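You operate a simulated robot arm through the tools that you are given. There is no shell and no other tool. Be economical: measure what you need, move in short steps, check, and stop when the job is done.

You are at the controls of a simulated robot arm. One attempt, no reset.

## Task
Put the chilli bottle on the blue saucer.
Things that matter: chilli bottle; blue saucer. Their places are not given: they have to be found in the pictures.

It is judged by the outcome, as a careful person would: the job done as asked, and still so three seconds after it is handed in. It fails if anything else is knocked over, pushed out of place, dropped, spilled or broken.

## Robot
A 7-joint arm with a two-finger parallel gripper, fixed in place. Base frame: the origin is at the foot of the arm, x ahead of it, y to its left, z up; the work surface is at about z = 0.75. Units: m, degrees, N and s.
With the tool pointing down near the work surface it reaches from about 0.2 to 0.68 m from the base axis. Its first joint turns from -66.0 to 66.0 degrees. Payload 2.4 kg.
The TCP is the grasp point between the finger pads, 0.03 m short of the fingertips. In the tool frame z runs along the fingers and y along their closing line. The gripper opens to 0.094 m. The fingers are 0.028 m wide and 0.01 m thick; the gripper's body (0.05 by 0.096 m) begins 0.055 m behind the TCP.
Orientation is that of the tool frame in the base frame, as a unit quaternion [w, x, y, z]. With the fingers straight down and closing along the base's y, the tool's x points along the base's -x, its y along +y and its z along -z.

## Interface
- The arm moves only by the tool play_rows. Its argument "steps" is a list that holds one entry, the list of rows, each a list of 7 numbers: the opening in per cent of the stroke, from 0 (shut) to 100 (fully open), then the shift along the base's x, y, z in m, then the turn, a rotation vector about the base's x, y, z in degrees. In form: [[[hand, x, y, z, rx, ry, rz], ...]]. A call has 1 to 10 rows; each row is the pose to reach, as a shift and turn from the pose commanded when the call began. A row lasts 0.2 s, in which the tool goes at most 0.05 m and 8.6 degrees; a call with a longer step from one row to the next is refused whole, and so is a gripper value outside its range. Where a pose cannot be reached the arm comes as near as it can. A force on the tool above 40 N (or 10 N above the force at the start of the call, whichever is more), or a blocked arm, ends the call early, and 0.2 s more pass. Each finger travels about 0.153 m/s and halts on what it meets, pressing with about 33 N; the grip force reading is that of the motor and also rises with nothing between the fingers. The clock runs only during rows and for 0.2 s after the last one: add rows that repeat a pose to give the fingers time. The reply holds the time, the measured pose of the TCP, the force on the tool along the base axes, the opening and the grip force, in the units named above and with some noise, and new pictures: "show" is both (left out), scene, wrist or none.
- Cameras (640 x 400 px; columns grow to the right, rows downward): "scene" is fixed at [0.0553, 0.496, 1.4403]; the picture's right is [-0.50, -0.87, 0.00], its down [-0.54, 0.31, -0.78] and it looks along [0.68, -0.39, -0.62] (base axes); focal length 326 px, centre (320, 200). "wrist" rides on the gripper at [0.076, 0.014, -0.102] in the tool frame; the picture's right is [-0.18, 0.98, 0.00], its down [-0.75, -0.14, -0.64] and it looks along [-0.63, -0.12, 0.77] (tool axes); focal length 243 px, centre (320, 200).
- measure_at(camera, pixels): for up to 12 pixels [column, row] of the newest picture of that camera ("zoom" is the newest enlarged one), the place [x, y, z] in the base frame of the surface seen there, good to about 0.002 m. The clock stands still meanwhile.
- enlarge(camera, box): a new picture of the part [left, top, right, bottom] of that camera's present view, enlarged. The clock stands still meanwhile.
- finish_job(): hands the job in; it is judged then, once.

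Keep the steps short. Do not move on a guess: measure, check each grasp and each placing, and mend mistakes. In all there are 60 turns and 170 pictures (those below and enlarged ones count). Leave the gripper open and the arm clear of the work at the hand-in unless told otherwise, and finish with a single line.

The tools are called after "Emit:" by a JSON object that holds its "fn" and its "kwargs". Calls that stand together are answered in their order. play_rows: Moves the arm, as the interface text tells. Its arguments: {"type":"object","properties":{"steps":{"type":"array","items":{"type":"array","items":{"type":"array","items":{"type":"number"}}}},"show":{"type":"string","enum":["both","scene","wrist","none"]}},"required":["steps"]} The other tools are called the same way: measure_at (camera, pixels) gives the place of the surface under pixels of a picture; enlarge (camera, box) takes an enlarged picture of a part of a camera's view; finish_job () hands the job in.

At the start:

```text
clock: 0.0
position: [0.47, -0.0627, 1.0025]
ee_rot: [0.0, 0.0, 1.0, 0.001]
force: [-0.3, 0.5, 0.2]
grip_width: 0.0937
gripper_force: 0.0
```

scene: 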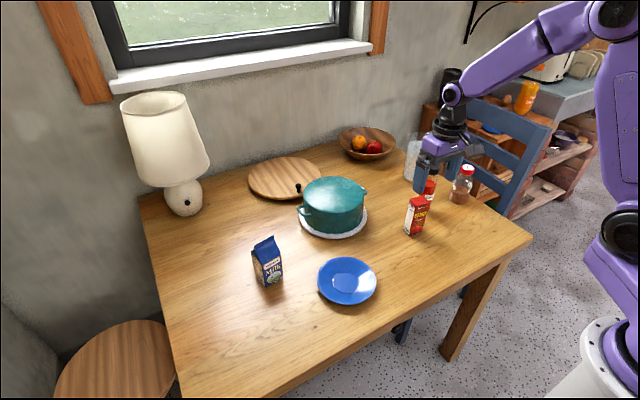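
wrist: 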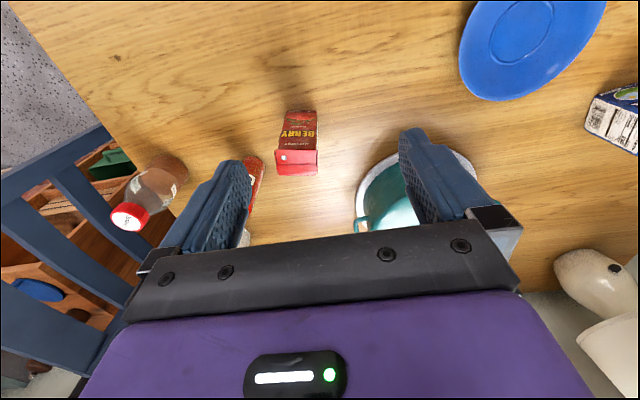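

I see a blue saucer near (347,280) and several bottles near (410-465,150-235). I'll enlarge the bottle area to tell which is the chilli.

Emit:
{"fn": "enlarge", "kwargs": {"camera": "scene", "box": [380, 120, 500, 250]}}

Emit:
{"fn": "enlarge", "kwargs": {"camera": "wrist", "box": [100, 90, 340, 250]}}

Emit:
{"fn": "measure_at", "kwargs": {"camera": "scene", "pixels": [[347, 280], [320, 281], [375, 275], [347, 302], [347, 260], [430, 183], [430, 195], [415, 200], [414, 228], [463, 168], [460, 195], [390, 260]]}}

```text
3.08 times, centred on (440, 185) of scene
```

zoom: 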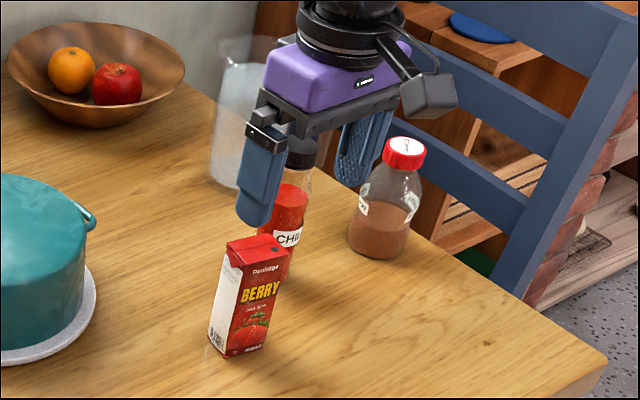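

```text
2.50 times, centred on (220, 170) of wrist
```

zoom: 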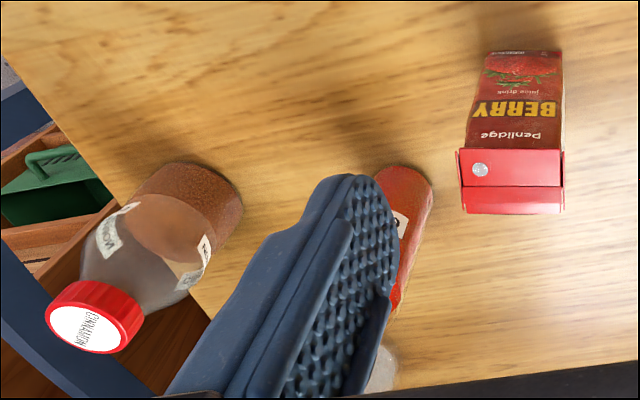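

```text
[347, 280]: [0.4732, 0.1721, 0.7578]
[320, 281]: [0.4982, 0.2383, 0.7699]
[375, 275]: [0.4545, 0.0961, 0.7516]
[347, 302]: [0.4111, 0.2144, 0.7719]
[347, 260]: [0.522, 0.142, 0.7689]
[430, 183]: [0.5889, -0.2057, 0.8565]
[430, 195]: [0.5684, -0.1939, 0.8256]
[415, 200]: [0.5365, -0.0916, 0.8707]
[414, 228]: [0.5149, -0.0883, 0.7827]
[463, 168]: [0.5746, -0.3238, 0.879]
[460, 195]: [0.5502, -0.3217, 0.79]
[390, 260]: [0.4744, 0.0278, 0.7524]
```

The chilli bottle is the slim one with red contents and a black cap (zoom 290,200), standing behind the berry carton and partly hidden by the gripper. I'll back the arm off to see it clearly.

Emit:
{"fn": "play_rows", "kwargs": {"steps": [[[100, -0.03, -0.02, 0.02, 0, 0, 0], [100, -0.06, -0.04, 0.04, 0, 0, 0], [100, -0.09, -0.06, 0.05, 0, 0, 0], [100, -0.12, -0.08, 0.05, 0, 0, 0], [100, -0.15, -0.1, 0.05, 0, 0, 0]]]}}

```text
clock: 1.2
position: [0.3193, -0.1635, 1.0532]
ee_rot: [-0.001, 0.0, 1.0, 0.001]
force: [-0.1, -0.4, -0.5]
grip_width: 0.0936
gripper_force: 0.1
```

scene: 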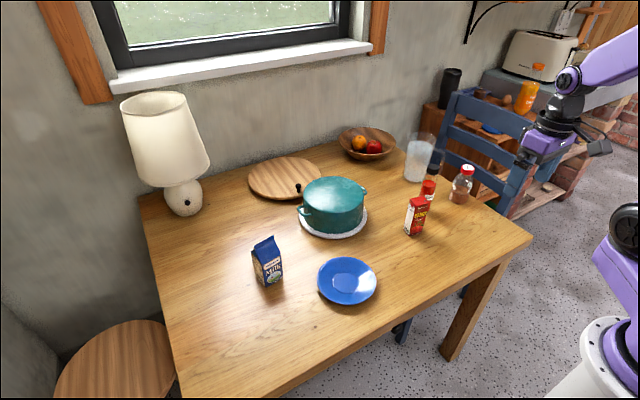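
wrist: 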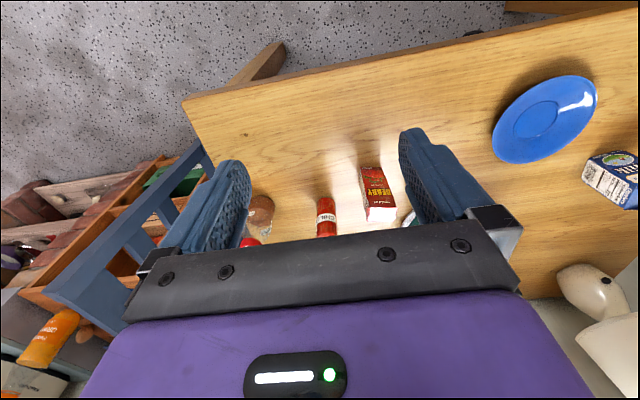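

Emit:
{"fn": "enlarge", "kwargs": {"camera": "scene", "box": [384, 125, 496, 245]}}

Emit:
{"fn": "enlarge", "kwargs": {"camera": "wrist", "box": [240, 150, 416, 260]}}

Emit:
{"fn": "measure_at", "kwargs": {"camera": "wrist", "pixels": [[325, 200], [319, 201], [332, 201], [326, 225], [326, 213], [262, 197], [250, 200], [274, 200], [362, 170], [385, 170], [396, 208], [368, 208]]}}

Emit:
{"fn": "measure_at", "kwargs": {"camera": "scene", "pixels": [[435, 156], [436, 164], [429, 187], [424, 187], [433, 188], [415, 170], [405, 170], [428, 170], [420, 137], [463, 180], [453, 195], [437, 154]]}}

```text
3.33 times, centred on (440, 185) of scene
```

zoom: 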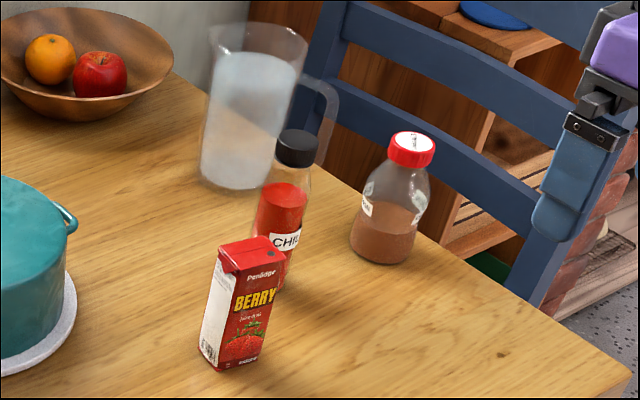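

```text
3.64 times, centred on (328, 205) of wrist
```

zoom: 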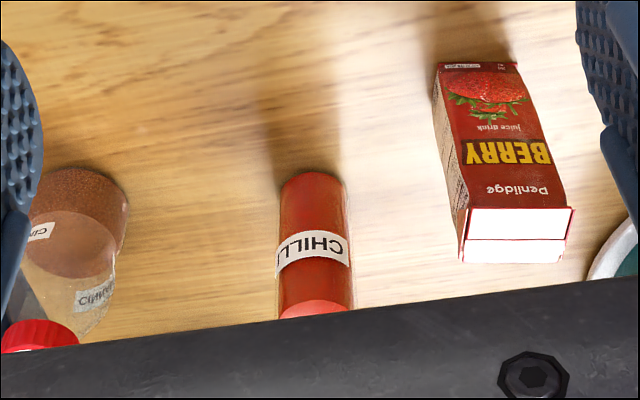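

```text
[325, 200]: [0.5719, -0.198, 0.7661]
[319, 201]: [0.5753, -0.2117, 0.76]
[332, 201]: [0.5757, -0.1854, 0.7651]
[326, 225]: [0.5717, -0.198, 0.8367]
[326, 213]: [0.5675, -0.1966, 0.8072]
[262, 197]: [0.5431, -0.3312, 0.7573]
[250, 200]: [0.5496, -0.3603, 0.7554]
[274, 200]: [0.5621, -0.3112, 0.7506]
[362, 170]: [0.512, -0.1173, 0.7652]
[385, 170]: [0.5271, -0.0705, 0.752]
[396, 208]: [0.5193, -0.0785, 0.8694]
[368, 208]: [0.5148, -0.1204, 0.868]
```

```text
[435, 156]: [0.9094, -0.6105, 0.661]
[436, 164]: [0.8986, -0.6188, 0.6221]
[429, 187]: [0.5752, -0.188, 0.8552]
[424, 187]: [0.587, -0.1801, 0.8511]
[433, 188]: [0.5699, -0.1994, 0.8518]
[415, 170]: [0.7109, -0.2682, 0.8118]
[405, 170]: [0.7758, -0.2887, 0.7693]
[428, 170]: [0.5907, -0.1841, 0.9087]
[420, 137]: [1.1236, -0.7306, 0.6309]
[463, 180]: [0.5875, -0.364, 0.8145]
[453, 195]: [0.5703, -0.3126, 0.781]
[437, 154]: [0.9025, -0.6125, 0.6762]
```

Now precise cap and side edges of the bottle in the scene zoom (cap at 296,148).

Emit:
{"fn": "enlarge", "kwargs": {"camera": "scene", "box": [408, 155, 456, 215]}}

Emit:
{"fn": "measure_at", "kwargs": {"camera": "scene", "pixels": [[433, 166], [433, 165], [433, 172], [429, 165], [437, 166], [437, 182], [422, 188], [426, 195], [435, 195], [431, 177], [425, 182], [431, 205]]}}

Emit:
{"fn": "measure_at", "kwargs": {"camera": "wrist", "pixels": [[318, 210], [334, 210], [317, 220], [335, 220], [326, 220], [274, 205], [365, 195], [365, 205]]}}

```text
6.67 times, centred on (432, 185) of scene
```

zoom: 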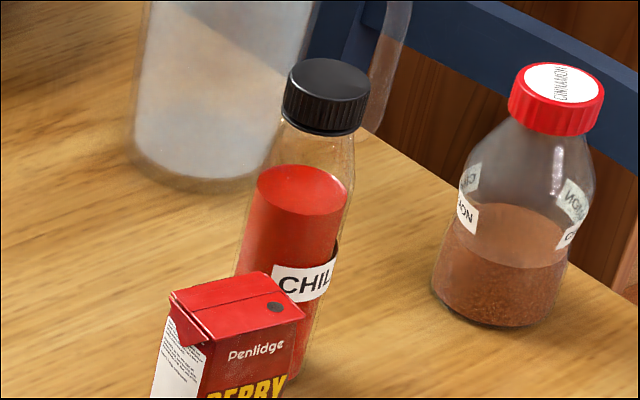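

```text
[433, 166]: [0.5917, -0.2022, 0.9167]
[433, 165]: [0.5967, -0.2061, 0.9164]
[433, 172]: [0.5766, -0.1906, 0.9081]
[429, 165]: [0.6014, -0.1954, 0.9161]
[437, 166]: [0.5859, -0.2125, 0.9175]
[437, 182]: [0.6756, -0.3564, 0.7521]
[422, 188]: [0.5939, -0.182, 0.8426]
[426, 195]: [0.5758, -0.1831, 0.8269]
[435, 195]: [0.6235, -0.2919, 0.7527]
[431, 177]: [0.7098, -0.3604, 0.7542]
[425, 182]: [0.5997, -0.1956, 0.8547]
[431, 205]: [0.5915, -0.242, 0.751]
```

```text
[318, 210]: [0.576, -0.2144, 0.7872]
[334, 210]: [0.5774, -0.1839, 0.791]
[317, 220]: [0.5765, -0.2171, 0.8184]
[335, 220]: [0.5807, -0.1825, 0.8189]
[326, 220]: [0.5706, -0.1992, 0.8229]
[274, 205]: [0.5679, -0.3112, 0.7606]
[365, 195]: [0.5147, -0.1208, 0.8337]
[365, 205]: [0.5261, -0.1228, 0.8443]
```

The chilli bottle axis is about (0.589, -0.200), radius 0.018, top 0.917. The gap to the carton (y -0.12) and the cinnamon (y -0.30) is enough. I'll move above it with the gripper at 75%.

Emit:
{"fn": "play_rows", "kwargs": {"steps": [[[90, 0.045, -0.006, 0, 0, 0, 0], [80, 0.09, -0.012, 0, 0, 0, 0], [75, 0.135, -0.02, 0, 0, 0, 0], [75, 0.18, -0.027, 0, 0, 0, 0], [75, 0.225, -0.033, -0.01, 0, 0, 0], [75, 0.255, -0.036, -0.03, 0, 0, 0], [75, 0.269, -0.037, -0.05, 0, 0, 0], [75, 0.269, -0.037, -0.05, 0, 0, 0]]]}}

```text
clock: 3.0
position: [0.5883, -0.1999, 1.0027]
ee_rot: [-0.001, 0.001, 1.0, 0.0]
force: [-0.1, 0.0, -0.5]
grip_width: 0.0702
gripper_force: 0.1
```

scene: 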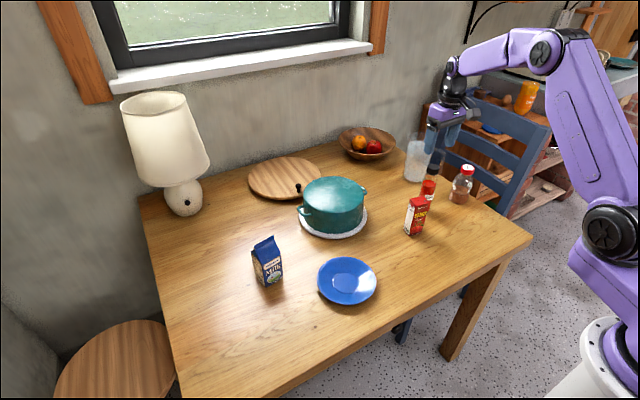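
wrist: 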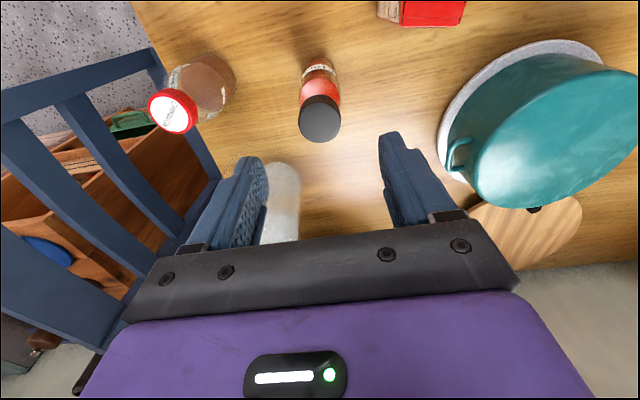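

I'm checking the cap (320,120) and its edges against the fingers.

Emit:
{"fn": "measure_at", "kwargs": {"camera": "wrist", "pixels": [[320, 122], [302, 122], [338, 122], [320, 138], [320, 105], [320, 70], [225, 80]]}}

```text
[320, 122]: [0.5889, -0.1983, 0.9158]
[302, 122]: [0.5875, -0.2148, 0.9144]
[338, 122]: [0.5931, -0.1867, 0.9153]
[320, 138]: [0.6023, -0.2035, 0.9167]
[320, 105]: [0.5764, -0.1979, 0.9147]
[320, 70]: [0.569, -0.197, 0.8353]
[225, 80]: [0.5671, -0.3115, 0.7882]
```

The cap is centred at (0.589, -0.200), under the tool. I'll go straight down to z 0.872, staying open.

Emit:
{"fn": "play_rows", "kwargs": {"steps": [[[75, 0, 0, -0.03, 0, 0, 0], [75, 0, 0, -0.06, 0, 0, 0], [75, 0, 0, -0.085, 0, 0, 0], [75, 0, 0, -0.105, 0, 0, 0], [75, 0, 0, -0.12, 0, 0, 0], [75, 0, 0, -0.13, 0, 0, 0], [75, 0, 0, -0.13, 0, 0, 0]]]}}

```text
clock: 4.6
position: [0.5892, -0.2003, 0.872]
ee_rot: [0.0, 0.0, 1.0, 0.0]
force: [0.5, 1.4, -0.1]
grip_width: 0.0703
gripper_force: 0.1
```

scene: 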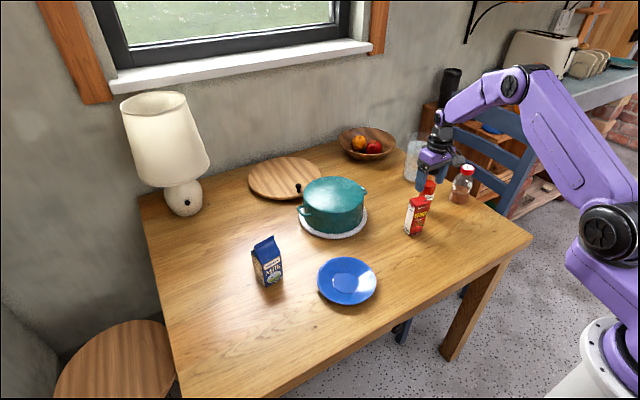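
wrist: 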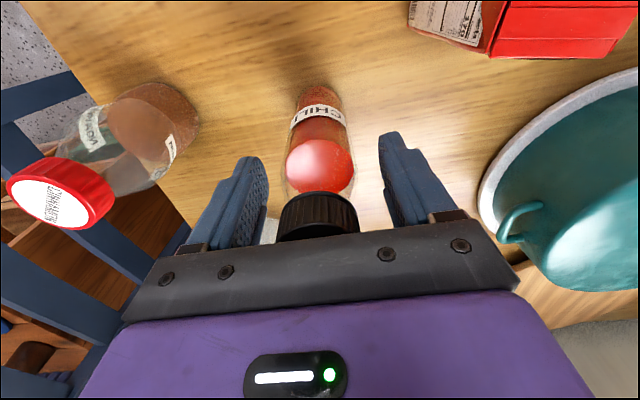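

The bottle is between the fingers and nothing is touched. Now I close gently.

Emit:
{"fn": "play_rows", "kwargs": {"steps": [[[55, 0, 0, 0, 0, 0, 0], [42, 0, 0, 0, 0, 0, 0], [30, 0, 0, 0, 0, 0, 0], [25, 0, 0, 0, 0, 0, 0], [25, 0, 0, 0, 0, 0, 0]]]}}

Emit:
{"fn": "measure_at", "kwargs": {"camera": "scene", "pixels": [[347, 281], [330, 268], [365, 268], [330, 298], [365, 298], [340, 275], [355, 290], [347, 290], [340, 285]]}}

Emit:
{"fn": "enlarge", "kwargs": {"camera": "scene", "box": [300, 240, 396, 320]}}

```text
clock: 5.8
position: [0.5888, -0.199, 0.8728]
ee_rot: [0.0, 0.001, 1.0, 0.0]
force: [-0.4, -0.3, -0.1]
grip_width: 0.0431
gripper_force: 33.3
```

scene: 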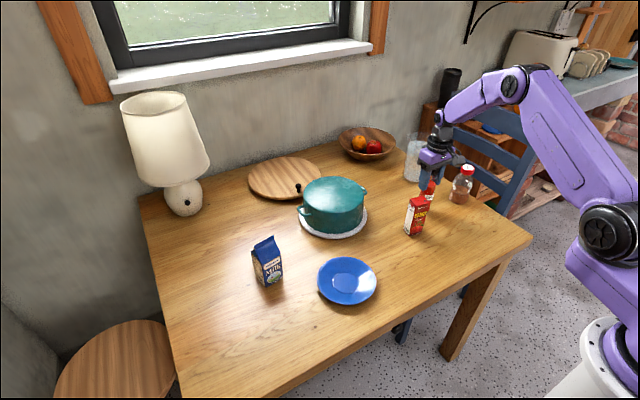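
wrist: 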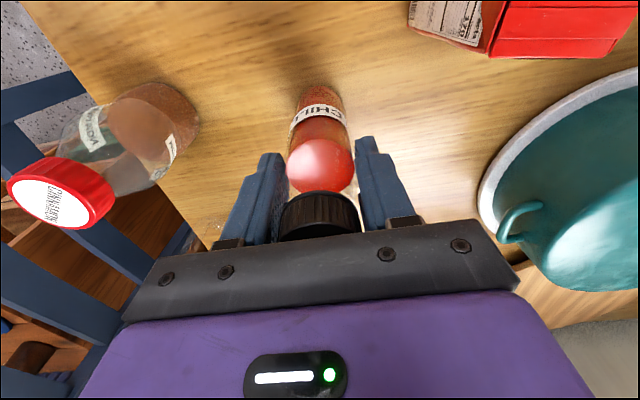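

```text
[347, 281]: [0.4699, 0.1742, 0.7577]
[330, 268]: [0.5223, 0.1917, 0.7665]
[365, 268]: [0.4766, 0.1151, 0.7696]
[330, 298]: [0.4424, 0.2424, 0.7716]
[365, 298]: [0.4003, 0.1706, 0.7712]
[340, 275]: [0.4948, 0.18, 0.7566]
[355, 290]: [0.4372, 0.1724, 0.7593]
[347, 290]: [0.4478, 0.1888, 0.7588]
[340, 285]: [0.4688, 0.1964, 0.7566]
```

```text
5.00 times, centred on (348, 280) of scene
```

zoom: 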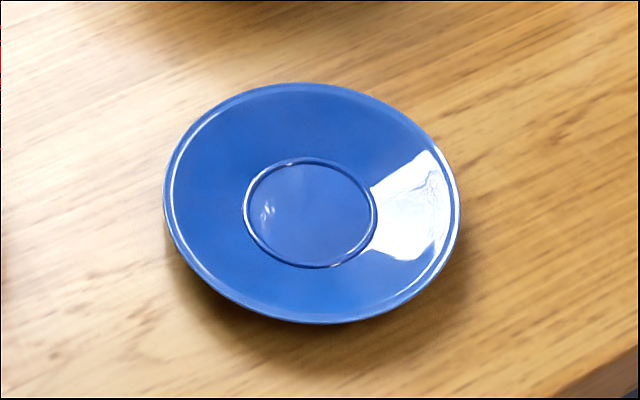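

The bottle is held (width 0.043, 33 N). I'll lift straight up and measure the saucer's well ring.

Emit:
{"fn": "measure_at", "kwargs": {"camera": "zoom", "pixels": [[311, 213], [252, 210], [370, 215], [311, 162], [311, 258], [270, 240], [350, 185]]}}

Emit:
{"fn": "play_rows", "kwargs": {"steps": [[[25, 0, 0, 0.015, 0, 0, 0], [25, 0, 0, 0.04, 0, 0, 0], [25, 0, 0, 0.07, 0, 0, 0], [25, 0, 0, 0.1, 0, 0, 0], [25, 0, 0, 0.13, 0, 0, 0], [25, 0, 0, 0.155, 0, 0, 0], [25, 0, 0, 0.17, 0, 0, 0], [25, 0, 0, 0.17, 0, 0, 0]]]}}

Emit:
{"fn": "measure_at", "kwargs": {"camera": "scene", "pixels": [[335, 185], [345, 180], [265, 245]]}}

```text
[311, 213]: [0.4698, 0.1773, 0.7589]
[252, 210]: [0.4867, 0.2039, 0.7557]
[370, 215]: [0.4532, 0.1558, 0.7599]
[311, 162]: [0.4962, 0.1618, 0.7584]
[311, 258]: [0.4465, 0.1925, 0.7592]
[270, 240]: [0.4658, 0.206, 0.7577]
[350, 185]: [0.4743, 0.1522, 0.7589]
```

```text
clock: 7.6
position: [0.5902, -0.1994, 1.0427]
ee_rot: [0.0, 0.0, 1.0, 0.0]
force: [0.4, 0.2, -2.1]
grip_width: 0.0432
gripper_force: 32.7
```

scene: 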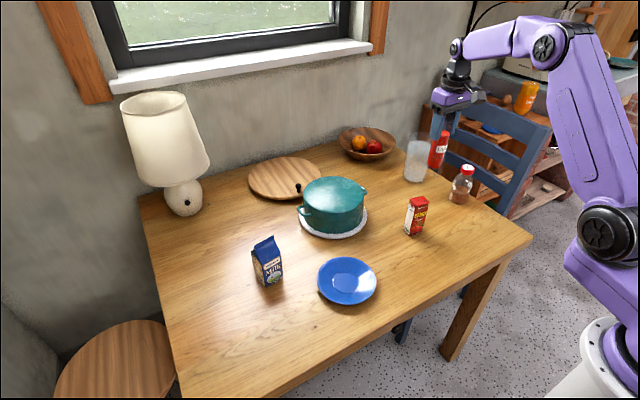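
wrist: 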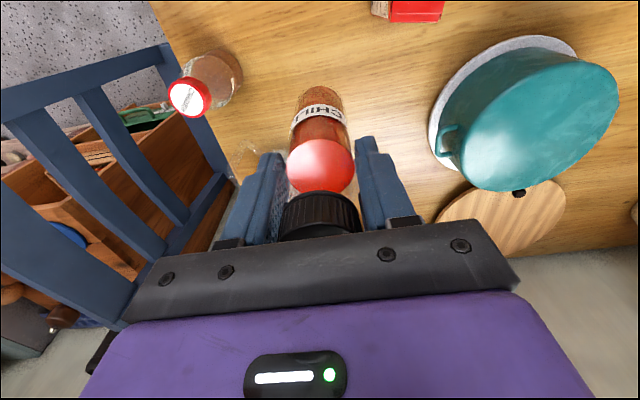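

```text
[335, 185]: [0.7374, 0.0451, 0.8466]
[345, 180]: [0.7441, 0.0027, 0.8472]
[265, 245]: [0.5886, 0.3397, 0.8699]
```

The bottle is lifted with its base at about 0.92. It clears the pot (0.85) and the cartons (0.87). The saucer's well centre is (0.469, 0.178), so I'll carry it there level.

Emit:
{"fn": "play_rows", "kwargs": {"steps": [[[25, -0.006, 0.019, 0, 0, 0, 0], [25, -0.018, 0.057, 0, 0, 0, 0], [25, -0.032, 0.102, 0, 0, 0, 0], [25, -0.046, 0.147, 0, 0, 0, 0], [25, -0.06, 0.192, 0, 0, 0, 0], [25, -0.074, 0.237, 0, 0, 0, 0], [25, -0.088, 0.282, 0, 0, 0, 0], [25, -0.102, 0.325, 0, 0, 0, 0], [25, -0.114, 0.36, 0, 0, 0, 0], [25, -0.12, 0.378, 0, 0, 0, 0]]]}}

```text
clock: 9.8
position: [0.469, 0.1794, 1.0423]
ee_rot: [0.0, 0.001, 1.0, 0.0]
force: [-0.1, 0.8, -2.1]
grip_width: 0.0431
gripper_force: 32.7
```

scene: 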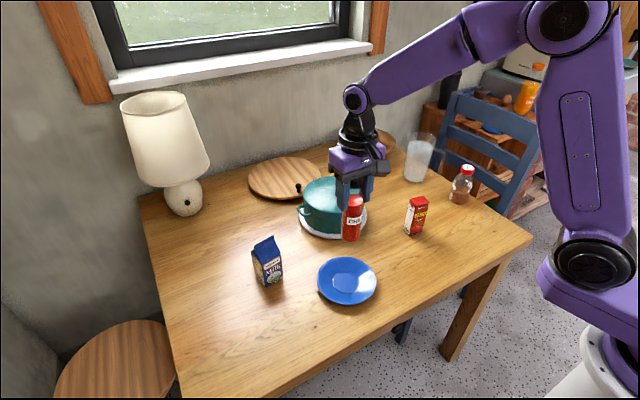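
wrist: 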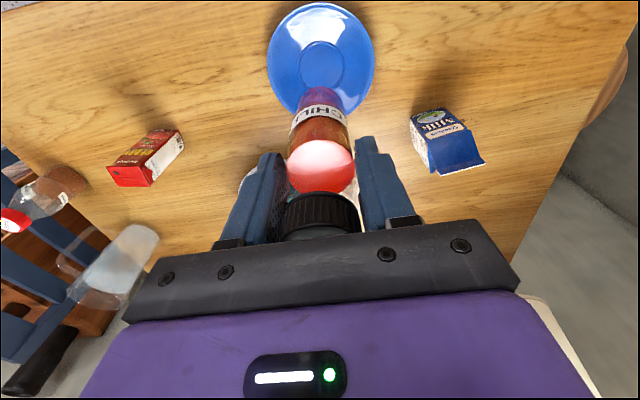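

It's above the saucer and upright. I'll lower it to about 0.02 above the well and check.

Emit:
{"fn": "play_rows", "kwargs": {"steps": [[[25, 0, 0, -0.02, 0, 0, 0], [25, 0, 0, -0.05, 0, 0, 0], [25, 0, 0, -0.08, 0, 0, 0], [25, 0, 0, -0.11, 0, 0, 0], [25, 0, 0, -0.13, 0, 0, 0], [25, 0, 0, -0.142, 0, 0, 0], [25, 0, 0, -0.142, 0, 0, 0]]]}}

Emit:
{"fn": "enlarge", "kwargs": {"camera": "scene", "box": [300, 200, 396, 320]}}

```text
clock: 11.4
position: [0.468, 0.1801, 0.8998]
ee_rot: [0.0, 0.0, 1.0, 0.001]
force: [0.0, -0.1, -2.4]
grip_width: 0.0431
gripper_force: 33.1
```

scene: 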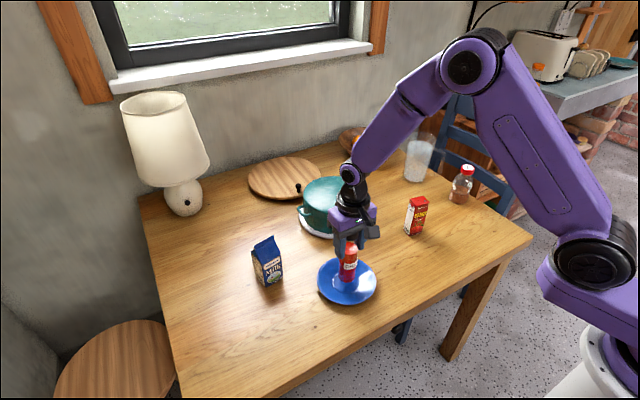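
wrist: 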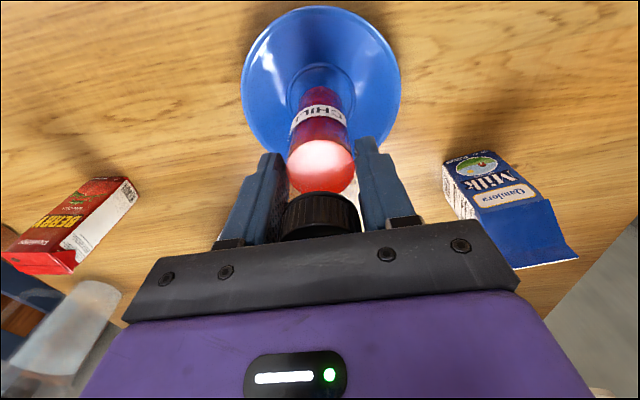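

```text
3.33 times, centred on (348, 260) of scene
```

zoom: 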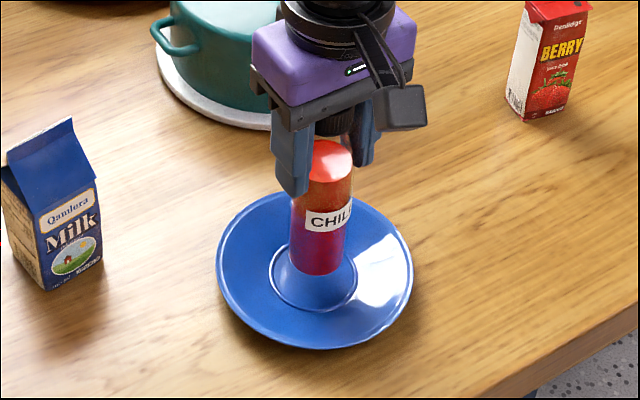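

It's well centred, with the base about 0.02 above the well. I'll lower it in small steps and watch the force.

Emit:
{"fn": "play_rows", "kwargs": {"steps": [[[25, 0, 0, -0.008, 0, 0, 0], [25, 0, 0, -0.014, 0, 0, 0], [25, 0, 0, -0.017, 0, 0, 0], [25, 0, 0, -0.019, 0, 0, 0], [25, 0, 0, -0.019, 0, 0, 0]]]}}

```text
clock: 12.6
position: [0.4689, 0.1789, 0.8799]
ee_rot: [0.0, 0.0, 1.0, 0.0]
force: [0.2, -0.4, -1.4]
grip_width: 0.0432
gripper_force: 33.0
```

scene: 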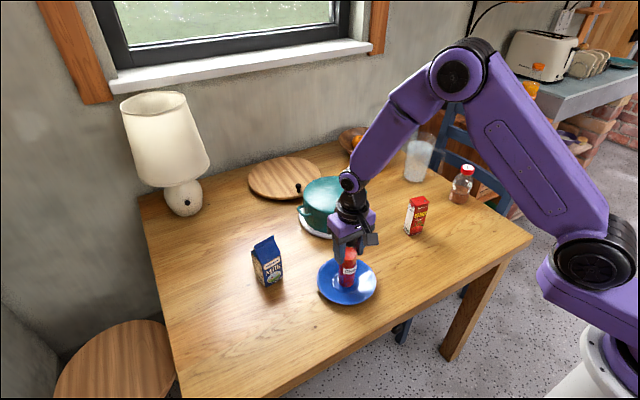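
wrist: 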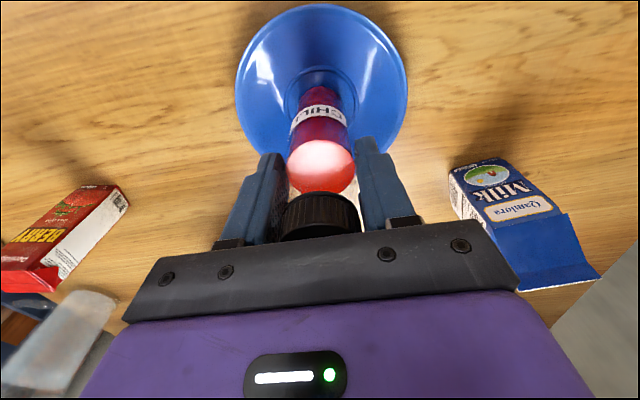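

The force is -1.4, so the weight isn't clearly on the saucer yet. I'll go down another 3 mm in 1 mm steps.

Emit:
{"fn": "play_rows", "kwargs": {"steps": [[[25, 0, 0, -0.001, 0, 0, 0], [25, 0, 0, -0.002, 0, 0, 0], [25, 0, 0, -0.002, 0, 0, 0]]], "show": "none"}}

```text
clock: 13.4
position: [0.4695, 0.1793, 0.8793]
ee_rot: [0.0, 0.0, 1.0, 0.001]
force: [0.6, 0.9, -1.5]
grip_width: 0.0428
gripper_force: 33.0
```

Emit:
{"fn": "play_rows", "kwargs": {"steps": [[[25, 0, 0, -0.001, 0, 0, 0], [25, 0, 0, -0.002, 0, 0, 0], [25, 0, 0, -0.002, 0, 0, 0]]], "show": "none"}}

Emit:
{"fn": "enlarge", "kwargs": {"camera": "scene", "box": [316, 240, 380, 310]}}

```text
clock: 14.2
position: [0.4689, 0.1785, 0.8779]
ee_rot: [0.001, 0.0, 1.0, 0.0]
force: [-4.7, -0.5, 21.0]
grip_width: 0.0429
gripper_force: 33.1
```

```text
5.71 times, centred on (348, 275) of scene
```

zoom: 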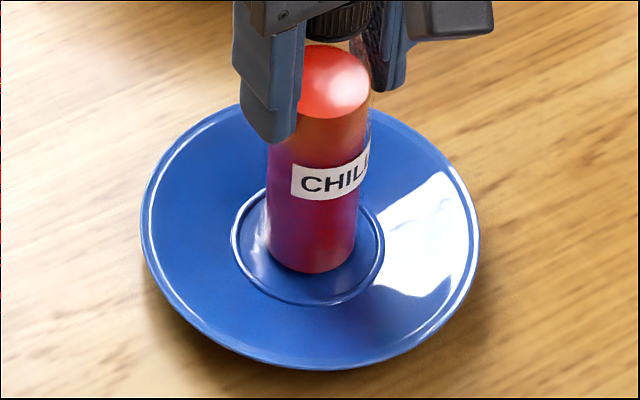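

The force jumped to 21 N, so the bottle is on the saucer. I'll back up 1 mm to ease the pressure and then open slowly.

Emit:
{"fn": "play_rows", "kwargs": {"steps": [[[25, 0, 0, 0.001, 0, 0, 0], [25, 0, 0, 0.001, 0, 0, 0], [48, 0, 0, 0.001, 0, 0, 0], [55, 0, 0, 0.001, 0, 0, 0], [65, 0, 0, 0.001, 0, 0, 0], [75, 0, 0, 0.001, 0, 0, 0], [75, 0, 0, 0.001, 0, 0, 0]]]}}

```text
clock: 15.8
position: [0.4693, 0.1784, 0.8783]
ee_rot: [0.0, 0.0, 1.0, 0.0]
force: [-0.2, -0.4, 0.7]
grip_width: 0.0707
gripper_force: 0.1
```

scene: 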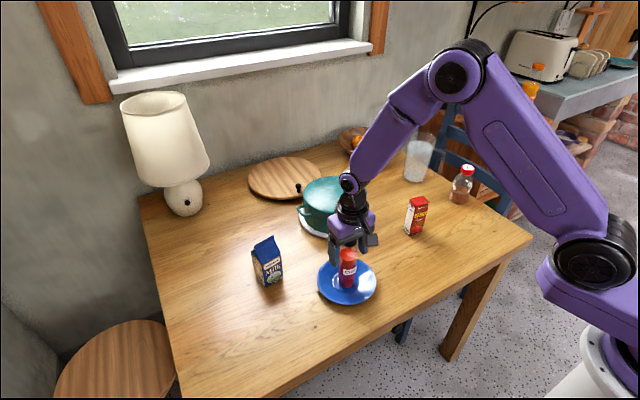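
wrist: 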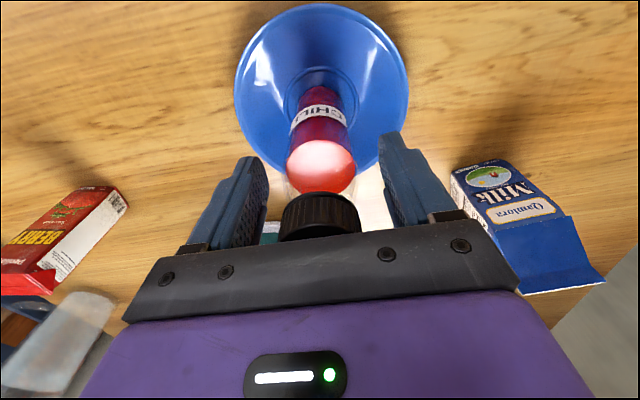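

Released, and the bottle is standing. I'll go straight up and then back away.

Emit:
{"fn": "play_rows", "kwargs": {"steps": [[[75, 0, 0, 0.02, 0, 0, 0], [75, 0, 0, 0.05, 0, 0, 0], [75, 0, 0, 0.085, 0, 0, 0], [75, 0, 0, 0.12, 0, 0, 0], [80, 0, 0, 0.15, 0, 0, 0], [90, -0.01, -0.03, 0.16, 0, 0, 0], [100, -0.03, -0.07, 0.16, 0, 0, 0], [100, -0.05, -0.11, 0.16, 0, 0, 0], [100, -0.07, -0.15, 0.16, 0, 0, 0], [100, -0.07, -0.15, 0.16, 0, 0, 0]]]}}

Emit:
{"fn": "enlarge", "kwargs": {"camera": "scene", "box": [300, 220, 396, 320]}}

```text
clock: 18.0
position: [0.3997, 0.0269, 1.0369]
ee_rot: [0.0, 0.0, 1.0, 0.0]
force: [0.7, 0.3, -0.2]
grip_width: 0.094
gripper_force: 0.0
```

scene: 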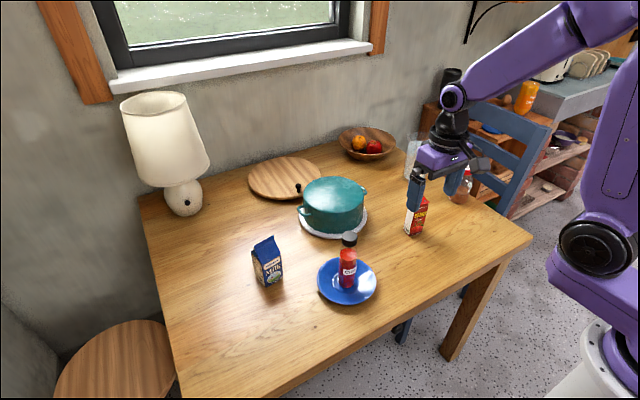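
wrist: 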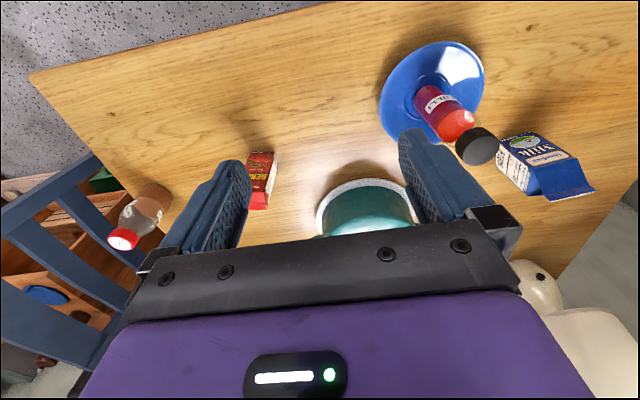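

```text
4.00 times, centred on (348, 270) of scene
```

zoom: 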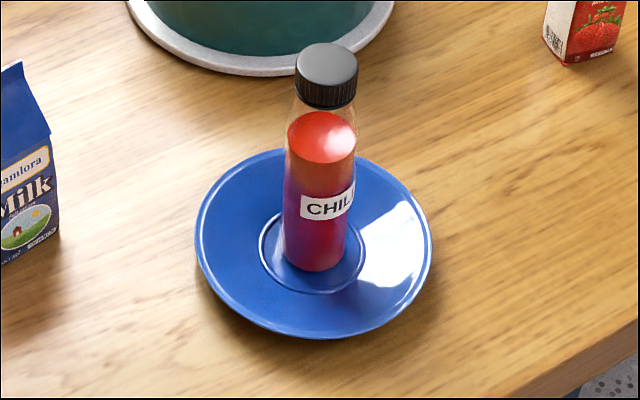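

The bottle stands upright in the saucer's well, everything else is where it was, and the arm is clear with the gripper open. I'm handing the job in.

Emit:
{"fn": "finish_job", "kwargs": {}}

```text
The job is handed in.
```

The chilli bottle is standing upright on the blue saucer, nothing else was moved, and the job is handed in.
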